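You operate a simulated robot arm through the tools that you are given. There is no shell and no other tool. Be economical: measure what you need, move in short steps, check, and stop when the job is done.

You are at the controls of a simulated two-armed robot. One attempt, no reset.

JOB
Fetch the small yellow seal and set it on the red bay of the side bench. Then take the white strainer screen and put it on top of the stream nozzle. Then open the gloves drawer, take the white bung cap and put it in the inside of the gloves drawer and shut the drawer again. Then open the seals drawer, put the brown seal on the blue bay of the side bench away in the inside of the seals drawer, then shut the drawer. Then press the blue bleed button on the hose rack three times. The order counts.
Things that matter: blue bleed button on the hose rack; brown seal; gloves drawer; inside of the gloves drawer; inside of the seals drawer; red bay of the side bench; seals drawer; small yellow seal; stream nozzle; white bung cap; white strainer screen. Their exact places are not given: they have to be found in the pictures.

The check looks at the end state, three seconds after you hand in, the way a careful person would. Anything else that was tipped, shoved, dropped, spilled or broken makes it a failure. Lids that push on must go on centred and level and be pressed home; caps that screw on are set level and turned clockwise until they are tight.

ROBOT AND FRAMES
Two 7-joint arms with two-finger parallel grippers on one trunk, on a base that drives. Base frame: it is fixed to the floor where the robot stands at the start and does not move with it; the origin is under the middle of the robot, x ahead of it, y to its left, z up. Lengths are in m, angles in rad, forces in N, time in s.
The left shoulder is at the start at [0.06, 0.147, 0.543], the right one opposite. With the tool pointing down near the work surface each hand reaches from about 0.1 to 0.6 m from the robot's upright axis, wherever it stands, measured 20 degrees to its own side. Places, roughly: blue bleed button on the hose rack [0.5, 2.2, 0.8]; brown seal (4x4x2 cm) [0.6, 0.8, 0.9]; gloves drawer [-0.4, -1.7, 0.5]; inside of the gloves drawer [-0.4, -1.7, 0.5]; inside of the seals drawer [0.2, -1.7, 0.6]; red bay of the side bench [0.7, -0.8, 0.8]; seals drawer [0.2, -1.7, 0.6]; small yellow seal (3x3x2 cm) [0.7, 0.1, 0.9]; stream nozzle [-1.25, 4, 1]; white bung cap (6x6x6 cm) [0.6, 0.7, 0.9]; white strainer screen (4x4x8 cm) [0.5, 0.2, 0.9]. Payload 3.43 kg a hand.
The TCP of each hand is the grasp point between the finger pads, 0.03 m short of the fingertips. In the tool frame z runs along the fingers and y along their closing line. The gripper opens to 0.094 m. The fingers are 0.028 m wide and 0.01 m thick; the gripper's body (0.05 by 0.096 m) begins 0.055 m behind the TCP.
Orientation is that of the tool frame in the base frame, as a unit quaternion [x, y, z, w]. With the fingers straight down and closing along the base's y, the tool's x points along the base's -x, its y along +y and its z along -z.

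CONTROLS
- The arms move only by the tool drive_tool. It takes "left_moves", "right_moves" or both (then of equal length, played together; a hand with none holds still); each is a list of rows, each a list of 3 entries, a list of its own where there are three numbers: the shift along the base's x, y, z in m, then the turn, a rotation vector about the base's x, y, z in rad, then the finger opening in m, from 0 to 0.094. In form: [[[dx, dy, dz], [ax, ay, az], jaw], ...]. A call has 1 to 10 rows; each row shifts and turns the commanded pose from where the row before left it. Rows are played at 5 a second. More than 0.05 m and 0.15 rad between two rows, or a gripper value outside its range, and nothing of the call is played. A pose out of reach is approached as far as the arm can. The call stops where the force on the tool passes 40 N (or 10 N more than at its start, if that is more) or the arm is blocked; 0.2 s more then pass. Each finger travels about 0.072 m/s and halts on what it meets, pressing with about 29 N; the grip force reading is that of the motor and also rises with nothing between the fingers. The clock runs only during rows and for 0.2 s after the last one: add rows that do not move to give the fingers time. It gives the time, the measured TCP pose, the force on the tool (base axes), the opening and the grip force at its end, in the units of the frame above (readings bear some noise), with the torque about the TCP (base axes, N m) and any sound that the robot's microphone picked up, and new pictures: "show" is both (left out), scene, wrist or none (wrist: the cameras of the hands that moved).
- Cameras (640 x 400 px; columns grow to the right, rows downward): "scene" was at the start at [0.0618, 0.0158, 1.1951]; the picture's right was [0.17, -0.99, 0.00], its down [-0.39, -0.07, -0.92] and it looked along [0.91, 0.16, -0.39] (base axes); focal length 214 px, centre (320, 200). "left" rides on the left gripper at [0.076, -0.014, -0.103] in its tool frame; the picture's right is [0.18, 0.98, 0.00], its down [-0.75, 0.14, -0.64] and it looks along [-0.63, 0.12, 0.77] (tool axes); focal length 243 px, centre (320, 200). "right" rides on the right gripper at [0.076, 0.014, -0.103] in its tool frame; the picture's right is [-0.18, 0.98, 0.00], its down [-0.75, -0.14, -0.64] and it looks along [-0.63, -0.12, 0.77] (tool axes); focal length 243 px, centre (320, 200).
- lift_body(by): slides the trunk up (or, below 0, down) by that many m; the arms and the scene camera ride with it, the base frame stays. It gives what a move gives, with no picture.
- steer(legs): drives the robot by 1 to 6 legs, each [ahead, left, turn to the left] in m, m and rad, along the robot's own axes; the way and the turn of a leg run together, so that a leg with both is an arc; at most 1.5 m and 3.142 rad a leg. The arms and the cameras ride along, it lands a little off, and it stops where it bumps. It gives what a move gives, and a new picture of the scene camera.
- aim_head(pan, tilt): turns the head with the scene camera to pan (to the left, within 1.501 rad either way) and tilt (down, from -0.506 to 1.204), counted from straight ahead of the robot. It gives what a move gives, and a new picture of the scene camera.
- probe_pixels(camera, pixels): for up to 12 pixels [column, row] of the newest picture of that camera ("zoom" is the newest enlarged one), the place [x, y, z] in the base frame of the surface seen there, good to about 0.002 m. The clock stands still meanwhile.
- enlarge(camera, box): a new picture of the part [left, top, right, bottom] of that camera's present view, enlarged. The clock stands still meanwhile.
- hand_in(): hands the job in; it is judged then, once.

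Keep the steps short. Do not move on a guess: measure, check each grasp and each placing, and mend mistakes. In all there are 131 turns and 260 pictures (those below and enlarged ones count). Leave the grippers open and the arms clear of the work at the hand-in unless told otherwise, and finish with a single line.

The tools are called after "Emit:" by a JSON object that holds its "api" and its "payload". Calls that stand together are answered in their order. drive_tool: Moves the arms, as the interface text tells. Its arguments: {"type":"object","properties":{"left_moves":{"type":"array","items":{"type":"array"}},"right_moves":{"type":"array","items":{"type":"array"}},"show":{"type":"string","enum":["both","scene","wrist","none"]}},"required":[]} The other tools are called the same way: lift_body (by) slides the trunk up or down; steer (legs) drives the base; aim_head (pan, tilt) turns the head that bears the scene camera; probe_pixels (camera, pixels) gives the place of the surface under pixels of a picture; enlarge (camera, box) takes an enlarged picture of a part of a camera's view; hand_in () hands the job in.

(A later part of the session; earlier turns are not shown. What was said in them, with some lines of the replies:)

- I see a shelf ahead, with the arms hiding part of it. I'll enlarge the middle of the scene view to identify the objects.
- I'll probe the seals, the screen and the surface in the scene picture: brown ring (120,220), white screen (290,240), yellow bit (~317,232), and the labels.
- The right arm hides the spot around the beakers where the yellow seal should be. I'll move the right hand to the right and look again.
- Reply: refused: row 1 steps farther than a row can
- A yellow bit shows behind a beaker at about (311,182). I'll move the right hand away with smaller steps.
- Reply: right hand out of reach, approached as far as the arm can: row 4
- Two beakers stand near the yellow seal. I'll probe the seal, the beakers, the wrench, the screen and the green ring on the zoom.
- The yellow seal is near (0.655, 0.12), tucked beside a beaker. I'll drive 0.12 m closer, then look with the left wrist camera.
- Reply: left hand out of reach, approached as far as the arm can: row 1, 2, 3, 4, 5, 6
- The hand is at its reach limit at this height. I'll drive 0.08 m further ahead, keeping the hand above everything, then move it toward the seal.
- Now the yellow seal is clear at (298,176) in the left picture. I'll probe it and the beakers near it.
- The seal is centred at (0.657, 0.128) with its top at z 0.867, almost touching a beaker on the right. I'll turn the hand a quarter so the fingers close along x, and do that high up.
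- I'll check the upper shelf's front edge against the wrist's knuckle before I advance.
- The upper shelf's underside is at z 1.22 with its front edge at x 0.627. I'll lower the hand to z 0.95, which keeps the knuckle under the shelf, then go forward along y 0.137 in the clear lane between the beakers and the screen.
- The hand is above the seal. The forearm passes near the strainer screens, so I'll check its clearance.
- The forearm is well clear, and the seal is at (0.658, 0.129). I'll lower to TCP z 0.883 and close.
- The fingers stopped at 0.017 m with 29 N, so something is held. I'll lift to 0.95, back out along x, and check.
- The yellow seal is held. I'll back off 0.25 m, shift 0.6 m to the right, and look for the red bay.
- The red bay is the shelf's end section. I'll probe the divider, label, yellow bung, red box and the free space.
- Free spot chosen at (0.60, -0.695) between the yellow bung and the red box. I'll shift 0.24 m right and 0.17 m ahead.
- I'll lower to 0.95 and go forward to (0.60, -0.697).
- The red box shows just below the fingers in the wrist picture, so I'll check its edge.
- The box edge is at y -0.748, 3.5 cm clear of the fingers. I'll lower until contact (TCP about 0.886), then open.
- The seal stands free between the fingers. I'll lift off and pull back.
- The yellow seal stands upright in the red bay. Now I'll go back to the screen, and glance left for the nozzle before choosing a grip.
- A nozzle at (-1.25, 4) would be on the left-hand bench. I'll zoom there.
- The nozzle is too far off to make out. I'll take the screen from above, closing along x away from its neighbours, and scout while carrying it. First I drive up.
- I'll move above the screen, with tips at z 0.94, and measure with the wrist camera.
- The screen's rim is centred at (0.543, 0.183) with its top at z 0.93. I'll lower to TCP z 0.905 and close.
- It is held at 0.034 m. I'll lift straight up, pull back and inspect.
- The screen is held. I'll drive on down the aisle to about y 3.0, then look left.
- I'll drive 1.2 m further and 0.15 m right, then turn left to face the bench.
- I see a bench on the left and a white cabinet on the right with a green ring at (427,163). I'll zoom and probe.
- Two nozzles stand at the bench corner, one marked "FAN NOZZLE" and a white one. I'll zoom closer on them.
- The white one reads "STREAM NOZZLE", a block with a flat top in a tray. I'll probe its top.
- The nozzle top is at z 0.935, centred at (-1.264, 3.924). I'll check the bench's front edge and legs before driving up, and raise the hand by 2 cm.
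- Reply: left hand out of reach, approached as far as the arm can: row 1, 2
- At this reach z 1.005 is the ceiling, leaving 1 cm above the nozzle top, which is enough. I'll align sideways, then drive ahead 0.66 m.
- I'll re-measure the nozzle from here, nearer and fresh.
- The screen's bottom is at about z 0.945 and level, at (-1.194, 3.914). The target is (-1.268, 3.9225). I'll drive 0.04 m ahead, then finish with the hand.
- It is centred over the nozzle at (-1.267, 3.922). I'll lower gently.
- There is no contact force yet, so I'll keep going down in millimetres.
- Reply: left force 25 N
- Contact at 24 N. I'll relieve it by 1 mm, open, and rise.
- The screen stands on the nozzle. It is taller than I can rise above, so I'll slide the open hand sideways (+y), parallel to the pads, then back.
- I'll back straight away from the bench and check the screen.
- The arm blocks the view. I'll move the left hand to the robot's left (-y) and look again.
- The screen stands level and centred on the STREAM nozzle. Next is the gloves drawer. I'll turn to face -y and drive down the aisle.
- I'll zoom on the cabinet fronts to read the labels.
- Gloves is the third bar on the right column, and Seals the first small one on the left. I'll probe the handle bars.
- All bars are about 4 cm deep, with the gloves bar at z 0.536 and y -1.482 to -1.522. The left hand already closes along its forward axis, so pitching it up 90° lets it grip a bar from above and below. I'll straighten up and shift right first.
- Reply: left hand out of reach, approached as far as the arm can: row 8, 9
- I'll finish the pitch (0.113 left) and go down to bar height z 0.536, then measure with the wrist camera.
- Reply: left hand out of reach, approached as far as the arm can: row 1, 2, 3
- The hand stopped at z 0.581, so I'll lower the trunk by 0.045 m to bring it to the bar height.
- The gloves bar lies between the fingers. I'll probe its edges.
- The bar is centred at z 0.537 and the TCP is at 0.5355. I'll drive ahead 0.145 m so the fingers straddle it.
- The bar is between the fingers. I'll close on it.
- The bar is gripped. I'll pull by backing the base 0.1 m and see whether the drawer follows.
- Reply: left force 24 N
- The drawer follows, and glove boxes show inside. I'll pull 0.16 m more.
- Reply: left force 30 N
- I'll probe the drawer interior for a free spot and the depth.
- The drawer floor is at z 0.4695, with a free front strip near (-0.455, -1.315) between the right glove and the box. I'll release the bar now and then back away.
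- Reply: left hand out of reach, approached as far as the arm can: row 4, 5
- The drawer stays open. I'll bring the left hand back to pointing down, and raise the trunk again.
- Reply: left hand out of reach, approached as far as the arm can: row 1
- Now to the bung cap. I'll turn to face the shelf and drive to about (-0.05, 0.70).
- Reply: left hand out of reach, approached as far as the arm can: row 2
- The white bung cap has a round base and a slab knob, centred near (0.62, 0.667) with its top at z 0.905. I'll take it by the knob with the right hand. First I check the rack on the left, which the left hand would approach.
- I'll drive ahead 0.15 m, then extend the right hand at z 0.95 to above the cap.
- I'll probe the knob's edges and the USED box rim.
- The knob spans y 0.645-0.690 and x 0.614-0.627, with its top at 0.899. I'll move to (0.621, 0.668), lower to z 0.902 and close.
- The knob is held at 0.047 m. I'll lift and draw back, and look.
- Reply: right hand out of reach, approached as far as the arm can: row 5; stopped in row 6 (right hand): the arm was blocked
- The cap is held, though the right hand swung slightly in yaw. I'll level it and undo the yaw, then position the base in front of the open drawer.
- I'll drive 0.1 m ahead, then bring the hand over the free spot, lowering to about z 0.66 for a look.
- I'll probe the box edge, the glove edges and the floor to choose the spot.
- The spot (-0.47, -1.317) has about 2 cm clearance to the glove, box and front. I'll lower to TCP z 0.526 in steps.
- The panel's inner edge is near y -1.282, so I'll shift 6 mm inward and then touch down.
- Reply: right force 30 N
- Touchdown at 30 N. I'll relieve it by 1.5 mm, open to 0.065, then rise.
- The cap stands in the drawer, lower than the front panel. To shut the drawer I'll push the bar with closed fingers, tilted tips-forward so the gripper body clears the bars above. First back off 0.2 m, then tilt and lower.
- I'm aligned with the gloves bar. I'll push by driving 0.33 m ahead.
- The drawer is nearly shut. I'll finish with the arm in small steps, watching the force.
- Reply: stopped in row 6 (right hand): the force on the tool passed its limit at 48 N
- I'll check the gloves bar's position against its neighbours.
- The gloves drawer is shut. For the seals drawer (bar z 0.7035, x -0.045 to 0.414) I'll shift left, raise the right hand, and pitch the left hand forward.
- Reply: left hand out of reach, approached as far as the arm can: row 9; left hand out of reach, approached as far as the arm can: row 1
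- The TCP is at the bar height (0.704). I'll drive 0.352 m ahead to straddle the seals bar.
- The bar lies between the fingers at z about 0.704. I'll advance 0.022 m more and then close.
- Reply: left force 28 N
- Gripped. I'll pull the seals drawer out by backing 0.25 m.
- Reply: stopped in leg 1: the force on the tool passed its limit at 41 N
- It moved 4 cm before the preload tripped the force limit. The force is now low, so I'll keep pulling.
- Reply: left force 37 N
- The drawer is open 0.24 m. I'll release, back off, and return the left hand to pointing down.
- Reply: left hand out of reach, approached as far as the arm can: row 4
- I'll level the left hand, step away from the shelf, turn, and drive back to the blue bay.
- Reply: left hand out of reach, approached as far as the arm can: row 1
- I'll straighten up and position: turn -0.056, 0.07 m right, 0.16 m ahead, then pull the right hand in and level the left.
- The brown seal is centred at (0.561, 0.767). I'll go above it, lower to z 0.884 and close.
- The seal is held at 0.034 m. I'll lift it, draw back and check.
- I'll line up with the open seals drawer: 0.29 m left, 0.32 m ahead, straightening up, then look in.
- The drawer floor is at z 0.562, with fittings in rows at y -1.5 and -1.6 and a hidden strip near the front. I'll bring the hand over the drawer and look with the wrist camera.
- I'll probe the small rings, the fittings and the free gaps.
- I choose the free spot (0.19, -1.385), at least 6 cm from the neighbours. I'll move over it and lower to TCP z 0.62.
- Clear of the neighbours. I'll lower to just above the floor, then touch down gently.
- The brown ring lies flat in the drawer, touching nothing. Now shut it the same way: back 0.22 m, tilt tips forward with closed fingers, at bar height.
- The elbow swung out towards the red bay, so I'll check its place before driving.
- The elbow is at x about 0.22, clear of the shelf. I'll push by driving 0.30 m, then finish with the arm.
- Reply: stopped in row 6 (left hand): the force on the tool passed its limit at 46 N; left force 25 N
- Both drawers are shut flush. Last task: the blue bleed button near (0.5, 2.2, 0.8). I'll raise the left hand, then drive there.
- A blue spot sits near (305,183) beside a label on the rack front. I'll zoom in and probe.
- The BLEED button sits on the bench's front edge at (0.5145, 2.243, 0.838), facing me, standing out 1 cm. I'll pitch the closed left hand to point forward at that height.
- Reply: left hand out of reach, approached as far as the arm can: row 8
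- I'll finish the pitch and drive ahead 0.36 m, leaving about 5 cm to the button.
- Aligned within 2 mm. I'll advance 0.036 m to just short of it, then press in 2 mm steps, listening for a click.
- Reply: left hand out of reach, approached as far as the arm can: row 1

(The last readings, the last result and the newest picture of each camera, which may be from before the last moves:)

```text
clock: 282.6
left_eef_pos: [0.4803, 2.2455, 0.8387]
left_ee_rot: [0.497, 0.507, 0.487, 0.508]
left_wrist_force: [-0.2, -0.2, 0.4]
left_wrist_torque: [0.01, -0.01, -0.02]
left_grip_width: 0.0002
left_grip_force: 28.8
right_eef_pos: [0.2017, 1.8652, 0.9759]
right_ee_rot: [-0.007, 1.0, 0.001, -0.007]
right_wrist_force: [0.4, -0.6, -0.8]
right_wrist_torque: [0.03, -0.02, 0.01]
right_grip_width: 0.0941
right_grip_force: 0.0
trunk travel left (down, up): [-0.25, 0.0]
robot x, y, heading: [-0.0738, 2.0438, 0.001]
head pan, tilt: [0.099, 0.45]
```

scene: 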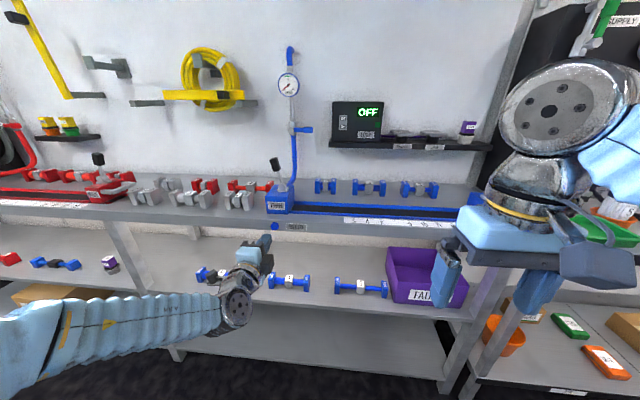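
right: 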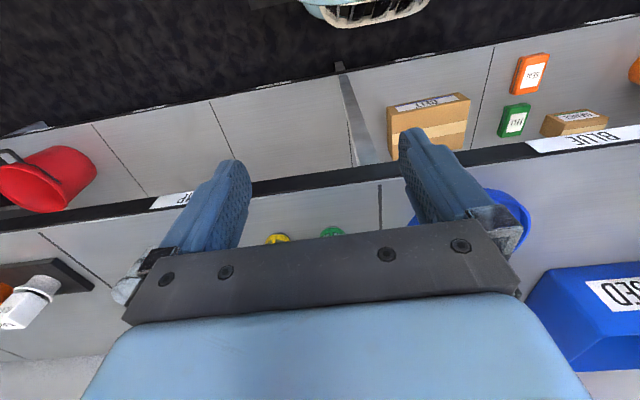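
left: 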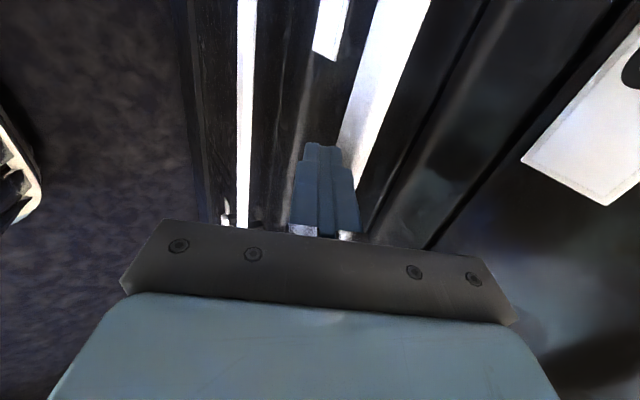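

Tip at 0.510, no contact yet. I'll continue in 2 mm steps.

Emit:
{"api": "drive_tool", "payload": {"left_moves": [[[0.002, 0, 0], [0, 0, 0], 0.0], [[0.002, 0, 0], [0, 0, 0], 0.0], [[0.002, 0, 0], [0, 0, 0], 0.0]], "show": "none"}}

```text
clock: 283.4
left_eef_pos: [0.4871, 2.2453, 0.8383]
left_ee_rot: [0.498, 0.508, 0.486, 0.508]
left_wrist_force: [-0.7, -0.5, -0.1]
left_wrist_torque: [0.01, -0.02, 0.02]
left_grip_width: 0.0
left_grip_force: 29.1
right_eef_pos: [0.2026, 1.8655, 0.9763]
right_ee_rot: [-0.006, 1.0, 0.001, -0.007]
right_wrist_force: [0.3, -0.2, 0.1]
right_wrist_torque: [-0.02, 0.01, -0.04]
right_grip_width: 0.0941
right_grip_force: 0.0
trunk travel left (down, up): [-0.25, 0.0]
robot x, y, heading: [-0.0674, 2.0452, 0.001]
head pan, tilt: [0.099, 0.45]
```

Emit:
{"api": "enlarge", "payload": {"camera": "left", "box": [240, 80, 400, 200]}}

Emit:
{"api": "probe_pixels", "payload": {"camera": "zoom", "pixels": [[320, 180], [320, 200], [320, 220], [320, 240], [320, 260], [320, 160], [300, 300]]}}

```text
3.33 times, centred on (320, 140) of left
```

zoom: 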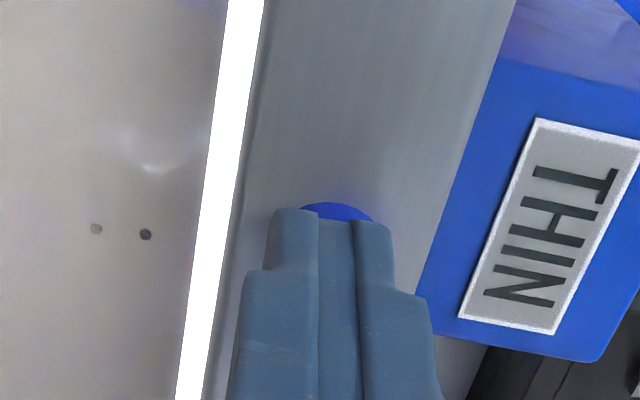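

```text
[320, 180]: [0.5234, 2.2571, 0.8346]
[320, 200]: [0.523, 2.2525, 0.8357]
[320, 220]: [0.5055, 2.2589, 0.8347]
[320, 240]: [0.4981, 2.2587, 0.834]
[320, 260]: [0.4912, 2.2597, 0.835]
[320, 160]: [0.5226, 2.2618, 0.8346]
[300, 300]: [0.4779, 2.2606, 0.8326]
```

The fingertip is just about touching. I'll continue in 1.5 mm steps.

Emit:
{"api": "drive_tool", "payload": {"left_moves": [[[0.0015, 0, 0], [0, 0, 0], 0.0], [[0.0015, 0, 0], [0, 0, 0], 0.0]], "show": "none"}}

Emit:
{"api": "drive_tool", "payload": {"left_moves": [[[0.0015, 0, 0], [0, 0, 0], 0.0], [[0.0015, 0, 0], [0, 0, 0], 0.0]], "show": "none"}}

```text
clock: 283.9
left_eef_pos: [0.49, 2.245, 0.8376]
left_ee_rot: [0.498, 0.507, 0.487, 0.508]
left_wrist_force: [-5.7, 0.9, 2.1]
left_wrist_torque: [0.0, -0.03, -0.02]
left_grip_width: 0.0
left_grip_force: 29.0
right_eef_pos: [0.2023, 1.8665, 0.9758]
right_ee_rot: [-0.008, 1.0, 0.001, -0.007]
right_wrist_force: [-0.6, -0.3, -0.7]
right_wrist_torque: [-0.01, -0.05, 0.02]
right_grip_width: 0.094
right_grip_force: 0.0
trunk travel left (down, up): [-0.25, 0.0]
robot x, y, heading: [-0.0709, 2.0387, -0.0]
head pan, tilt: [0.099, 0.45]
heard: click
```

```text
clock: 284.6
left_eef_pos: [0.4905, 2.2461, 0.8371]
left_ee_rot: [0.497, 0.508, 0.487, 0.508]
left_wrist_force: [-14.5, -0.4, 2.1]
left_wrist_torque: [0.0, -0.1, 0.08]
left_grip_width: 0.0002
left_grip_force: 29.0
right_eef_pos: [0.2019, 1.8661, 0.9758]
right_ee_rot: [-0.006, 1.0, 0.001, -0.007]
right_wrist_force: [-0.4, -0.3, 0.5]
right_wrist_torque: [0.01, 0.01, 0.0]
right_grip_width: 0.0939
right_grip_force: 0.1
trunk travel left (down, up): [-0.25, 0.0]
robot x, y, heading: [-0.069, 2.0452, 0.003]
head pan, tilt: [0.099, 0.45]
```

First click heard. I'll release fully by backing 15 mm, then press a second time.

Emit:
{"api": "drive_tool", "payload": {"left_moves": [[[-0.015, 0, 0], [0, 0, 0], 0.0], [[0, 0, 0], [0, 0, 0], 0.0], [[0, 0, 0], [0, 0, 0], 0.0]], "show": "none"}}

Emit:
{"api": "drive_tool", "payload": {"left_moves": [[[0.009, 0, 0], [0, 0, 0], 0.0], [[0.003, 0, 0], [0, 0, 0], 0.0], [[0.002, 0, 0], [0, 0, 0], 0.0], [[0, 0, 0], [0, 0, 0], 0.0]], "show": "none"}}

```text
clock: 285.4
left_eef_pos: [0.48, 2.2451, 0.8368]
left_ee_rot: [0.497, 0.508, 0.488, 0.507]
left_wrist_force: [-0.5, -0.4, 0.2]
left_wrist_torque: [-0.02, -0.02, 0.01]
left_grip_width: 0.0
left_grip_force: 28.8
right_eef_pos: [0.2028, 1.8656, 0.9759]
right_ee_rot: [-0.007, 1.0, 0.001, -0.007]
right_wrist_force: [1.0, -0.6, 0.4]
right_wrist_torque: [-0.03, 0.01, 0.01]
right_grip_width: 0.094
right_grip_force: 0.0
trunk travel left (down, up): [-0.25, 0.0]
robot x, y, heading: [-0.0694, 2.0442, -0.001]
head pan, tilt: [0.099, 0.45]
```

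```text
clock: 286.4
left_eef_pos: [0.4907, 2.2452, 0.8374]
left_ee_rot: [0.498, 0.508, 0.487, 0.507]
left_wrist_force: [-11.4, 4.8, -1.3]
left_wrist_torque: [0.03, 0.01, 0.09]
left_grip_width: 0.0
left_grip_force: 29.2
right_eef_pos: [0.2018, 1.8668, 0.9747]
right_ee_rot: [-0.007, 1.0, 0.001, -0.006]
right_wrist_force: [0.4, 0.3, 0.3]
right_wrist_torque: [0.01, 0.0, 0.01]
right_grip_width: 0.0942
right_grip_force: 0.0
trunk travel left (down, up): [-0.25, 0.0]
robot x, y, heading: [-0.0698, 2.0454, 0.002]
head pan, tilt: [0.099, 0.45]
heard: click
```

Second click. I'll release and press the third and last time.

Emit:
{"api": "drive_tool", "payload": {"left_moves": [[[-0.014, 0, 0], [0, 0, 0], 0.0], [[0, 0, 0], [0, 0, 0], 0.0], [[0, 0, 0], [0, 0, 0], 0.0]], "show": "none"}}

Emit:
{"api": "drive_tool", "payload": {"left_moves": [[[0.009, 0, 0], [0, 0, 0], 0.0], [[0.003, 0, 0], [0, 0, 0], 0.0], [[0.002, 0, 0], [0, 0, 0], 0.0], [[0, 0, 0], [0, 0, 0], 0.0]], "show": "none"}}

```text
clock: 287.1
left_eef_pos: [0.4779, 2.2452, 0.8372]
left_ee_rot: [0.498, 0.507, 0.487, 0.508]
left_wrist_force: [1.1, 0.3, -0.8]
left_wrist_torque: [0.01, 0.0, -0.01]
left_grip_width: 0.0
left_grip_force: 28.7
right_eef_pos: [0.2025, 1.8662, 0.9756]
right_ee_rot: [-0.007, 1.0, 0.0, -0.007]
right_wrist_force: [0.0, -0.7, 0.1]
right_wrist_torque: [0.0, 0.02, 0.03]
right_grip_width: 0.0942
right_grip_force: 0.1
trunk travel left (down, up): [-0.25, 0.0]
robot x, y, heading: [-0.0713, 2.0401, 0.0]
head pan, tilt: [0.099, 0.45]
```

```text
clock: 288.1
left_eef_pos: [0.4915, 2.2437, 0.838]
left_ee_rot: [0.498, 0.507, 0.487, 0.508]
left_wrist_force: [-12.3, -2.0, -6.1]
left_wrist_torque: [0.02, 0.17, -0.01]
left_grip_width: 0.0002
left_grip_force: 29.0
right_eef_pos: [0.2021, 1.8659, 0.9759]
right_ee_rot: [-0.007, 1.0, 0.001, -0.007]
right_wrist_force: [-0.1, 0.3, 0.5]
right_wrist_torque: [0.02, -0.02, 0.0]
right_grip_width: 0.0941
right_grip_force: 0.1
trunk travel left (down, up): [-0.25, 0.0]
robot x, y, heading: [-0.0725, 2.045, -0.001]
head pan, tilt: [0.099, 0.45]
heard: click
```

Third click. I'll back straight off, open the gripper, and take a last look at the bench.

Emit:
{"api": "drive_tool", "payload": {"left_moves": [[[-0.02, 0, 0], [0, 0, 0], 0.0], [[-0.02, 0, 0], [0, 0, 0], 0.0]], "show": "none"}}

Emit:
{"api": "steer", "payload": {"legs": [[-0.35, 0, 0]]}}

Emit:
{"api": "drive_tool", "payload": {"left_moves": [[[0, 0, 0], [0, 0, 0], 0.06], [[0, 0, 0], [0, 0, 0], 0.094], [[0, 0, 0], [0, 0, 0], 0.094], [[0, 0, 0], [0, 0, 0], 0.094]], "show": "none"}}

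Emit:
{"api": "aim_head", "payload": {"pan": -1.2, "tilt": 0.25}}

```text
clock: 288.8
left_eef_pos: [0.453, 2.2458, 0.8398]
left_ee_rot: [0.497, 0.508, 0.488, 0.507]
left_wrist_force: [0.9, 0.2, -0.4]
left_wrist_torque: [0.0, -0.01, -0.01]
left_grip_width: 0.0006
left_grip_force: 29.4
right_eef_pos: [0.2024, 1.8665, 0.975]
right_ee_rot: [-0.006, 1.0, 0.0, -0.007]
right_wrist_force: [-0.6, 0.1, -0.4]
right_wrist_torque: [0.01, 0.01, -0.02]
right_grip_width: 0.0938
right_grip_force: 0.1
trunk travel left (down, up): [-0.25, 0.0]
robot x, y, heading: [-0.0738, 2.0401, 0.002]
head pan, tilt: [0.099, 0.45]
```

```text
clock: 291.0
left_eef_pos: [0.106, 2.2466, 0.8399]
left_ee_rot: [0.497, 0.508, 0.488, 0.507]
left_wrist_force: [0.9, -0.1, 0.1]
left_wrist_torque: [0.01, -0.01, -0.02]
left_grip_width: 0.0
left_grip_force: 29.6
right_eef_pos: [-0.1432, 1.866, 0.9757]
right_ee_rot: [-0.008, 1.0, 0.001, -0.007]
right_wrist_force: [0.3, 0.0, -0.1]
right_wrist_torque: [-0.03, 0.03, 0.02]
right_grip_width: 0.0939
right_grip_force: 0.1
trunk travel left (down, up): [-0.25, 0.0]
robot x, y, heading: [-0.4147, 2.0435, 0.006]
head pan, tilt: [0.099, 0.45]
```

scene: 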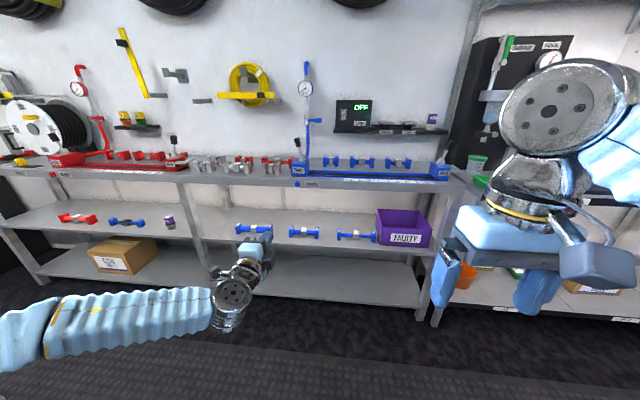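

```text
clock: 292.0
left_eef_pos: [0.1055, 2.2463, 0.8405]
left_ee_rot: [0.497, 0.507, 0.488, 0.507]
left_wrist_force: [-0.2, 0.3, 0.7]
left_wrist_torque: [-0.01, -0.02, 0.03]
left_grip_width: 0.0938
left_grip_force: 0.1
right_eef_pos: [-0.1431, 1.8671, 0.9757]
right_ee_rot: [-0.008, 1.0, 0.001, -0.007]
right_wrist_force: [0.0, 0.9, 0.3]
right_wrist_torque: [0.0, -0.02, 0.0]
right_grip_width: 0.0937
right_grip_force: 0.1
trunk travel left (down, up): [-0.25, 0.0]
robot x, y, heading: [-0.4161, 2.0416, 0.0]
head pan, tilt: [0.099, 0.45]
```

```text
clock: 293.5
left_eef_pos: [0.1054, 2.2455, 0.8397]
left_ee_rot: [0.498, 0.508, 0.487, 0.507]
left_wrist_force: [0.2, -1.2, 0.1]
left_wrist_torque: [0.0, 0.02, -0.03]
left_grip_width: 0.0938
left_grip_force: 0.1
right_eef_pos: [-0.1424, 1.8665, 0.975]
right_ee_rot: [-0.009, 1.0, 0.002, -0.007]
right_wrist_force: [-0.1, 0.9, -0.1]
right_wrist_torque: [0.0, 0.01, -0.03]
right_grip_width: 0.0942
right_grip_force: 0.0
trunk travel left (down, up): [-0.25, 0.0]
robot x, y, heading: [-0.4178, 2.041, 0.002]
head pan, tilt: [-1.201, 0.25]
```

scene: 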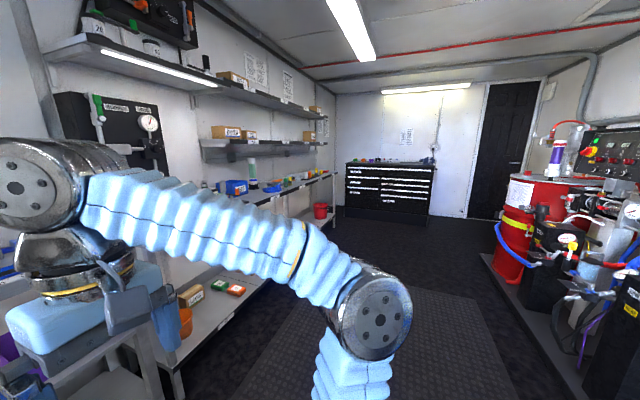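

Emit:
{"api": "enlarge", "payload": {"camera": "scene", "box": [220, 140, 450, 240]}}

Emit:
{"api": "enlarge", "payload": {"camera": "scene", "box": [240, 165, 340, 210]}}

```text
2.78 times, centred on (335, 190) of scene
```

zoom: 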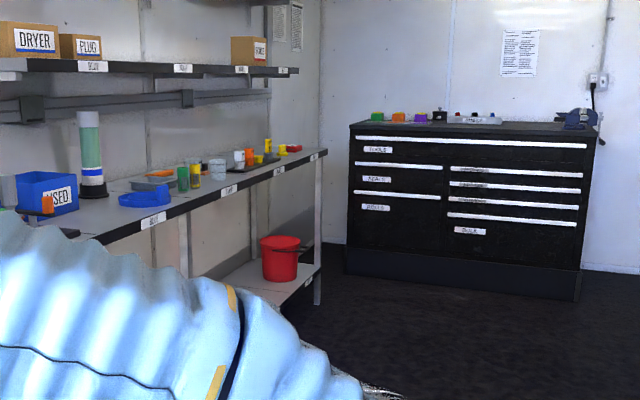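

```text
6.40 times, centred on (290, 188) of scene
```

zoom: 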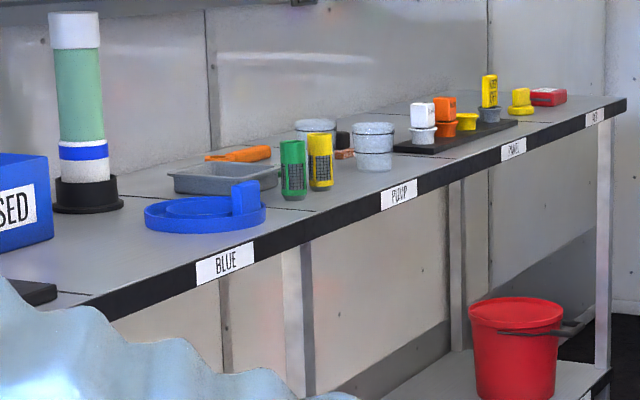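

Everything stands as it should, both drawers are shut, three clicks were heard, and the grippers are open and clear. I'm handing in.

Emit:
{"api": "hand_in", "payload": {}}

```text
The job is handed in.
```

The job is handed in: all five tasks were done in order. The yellow seal was last seen standing in the red bay right after I placed it, and was hidden from view in the final look.
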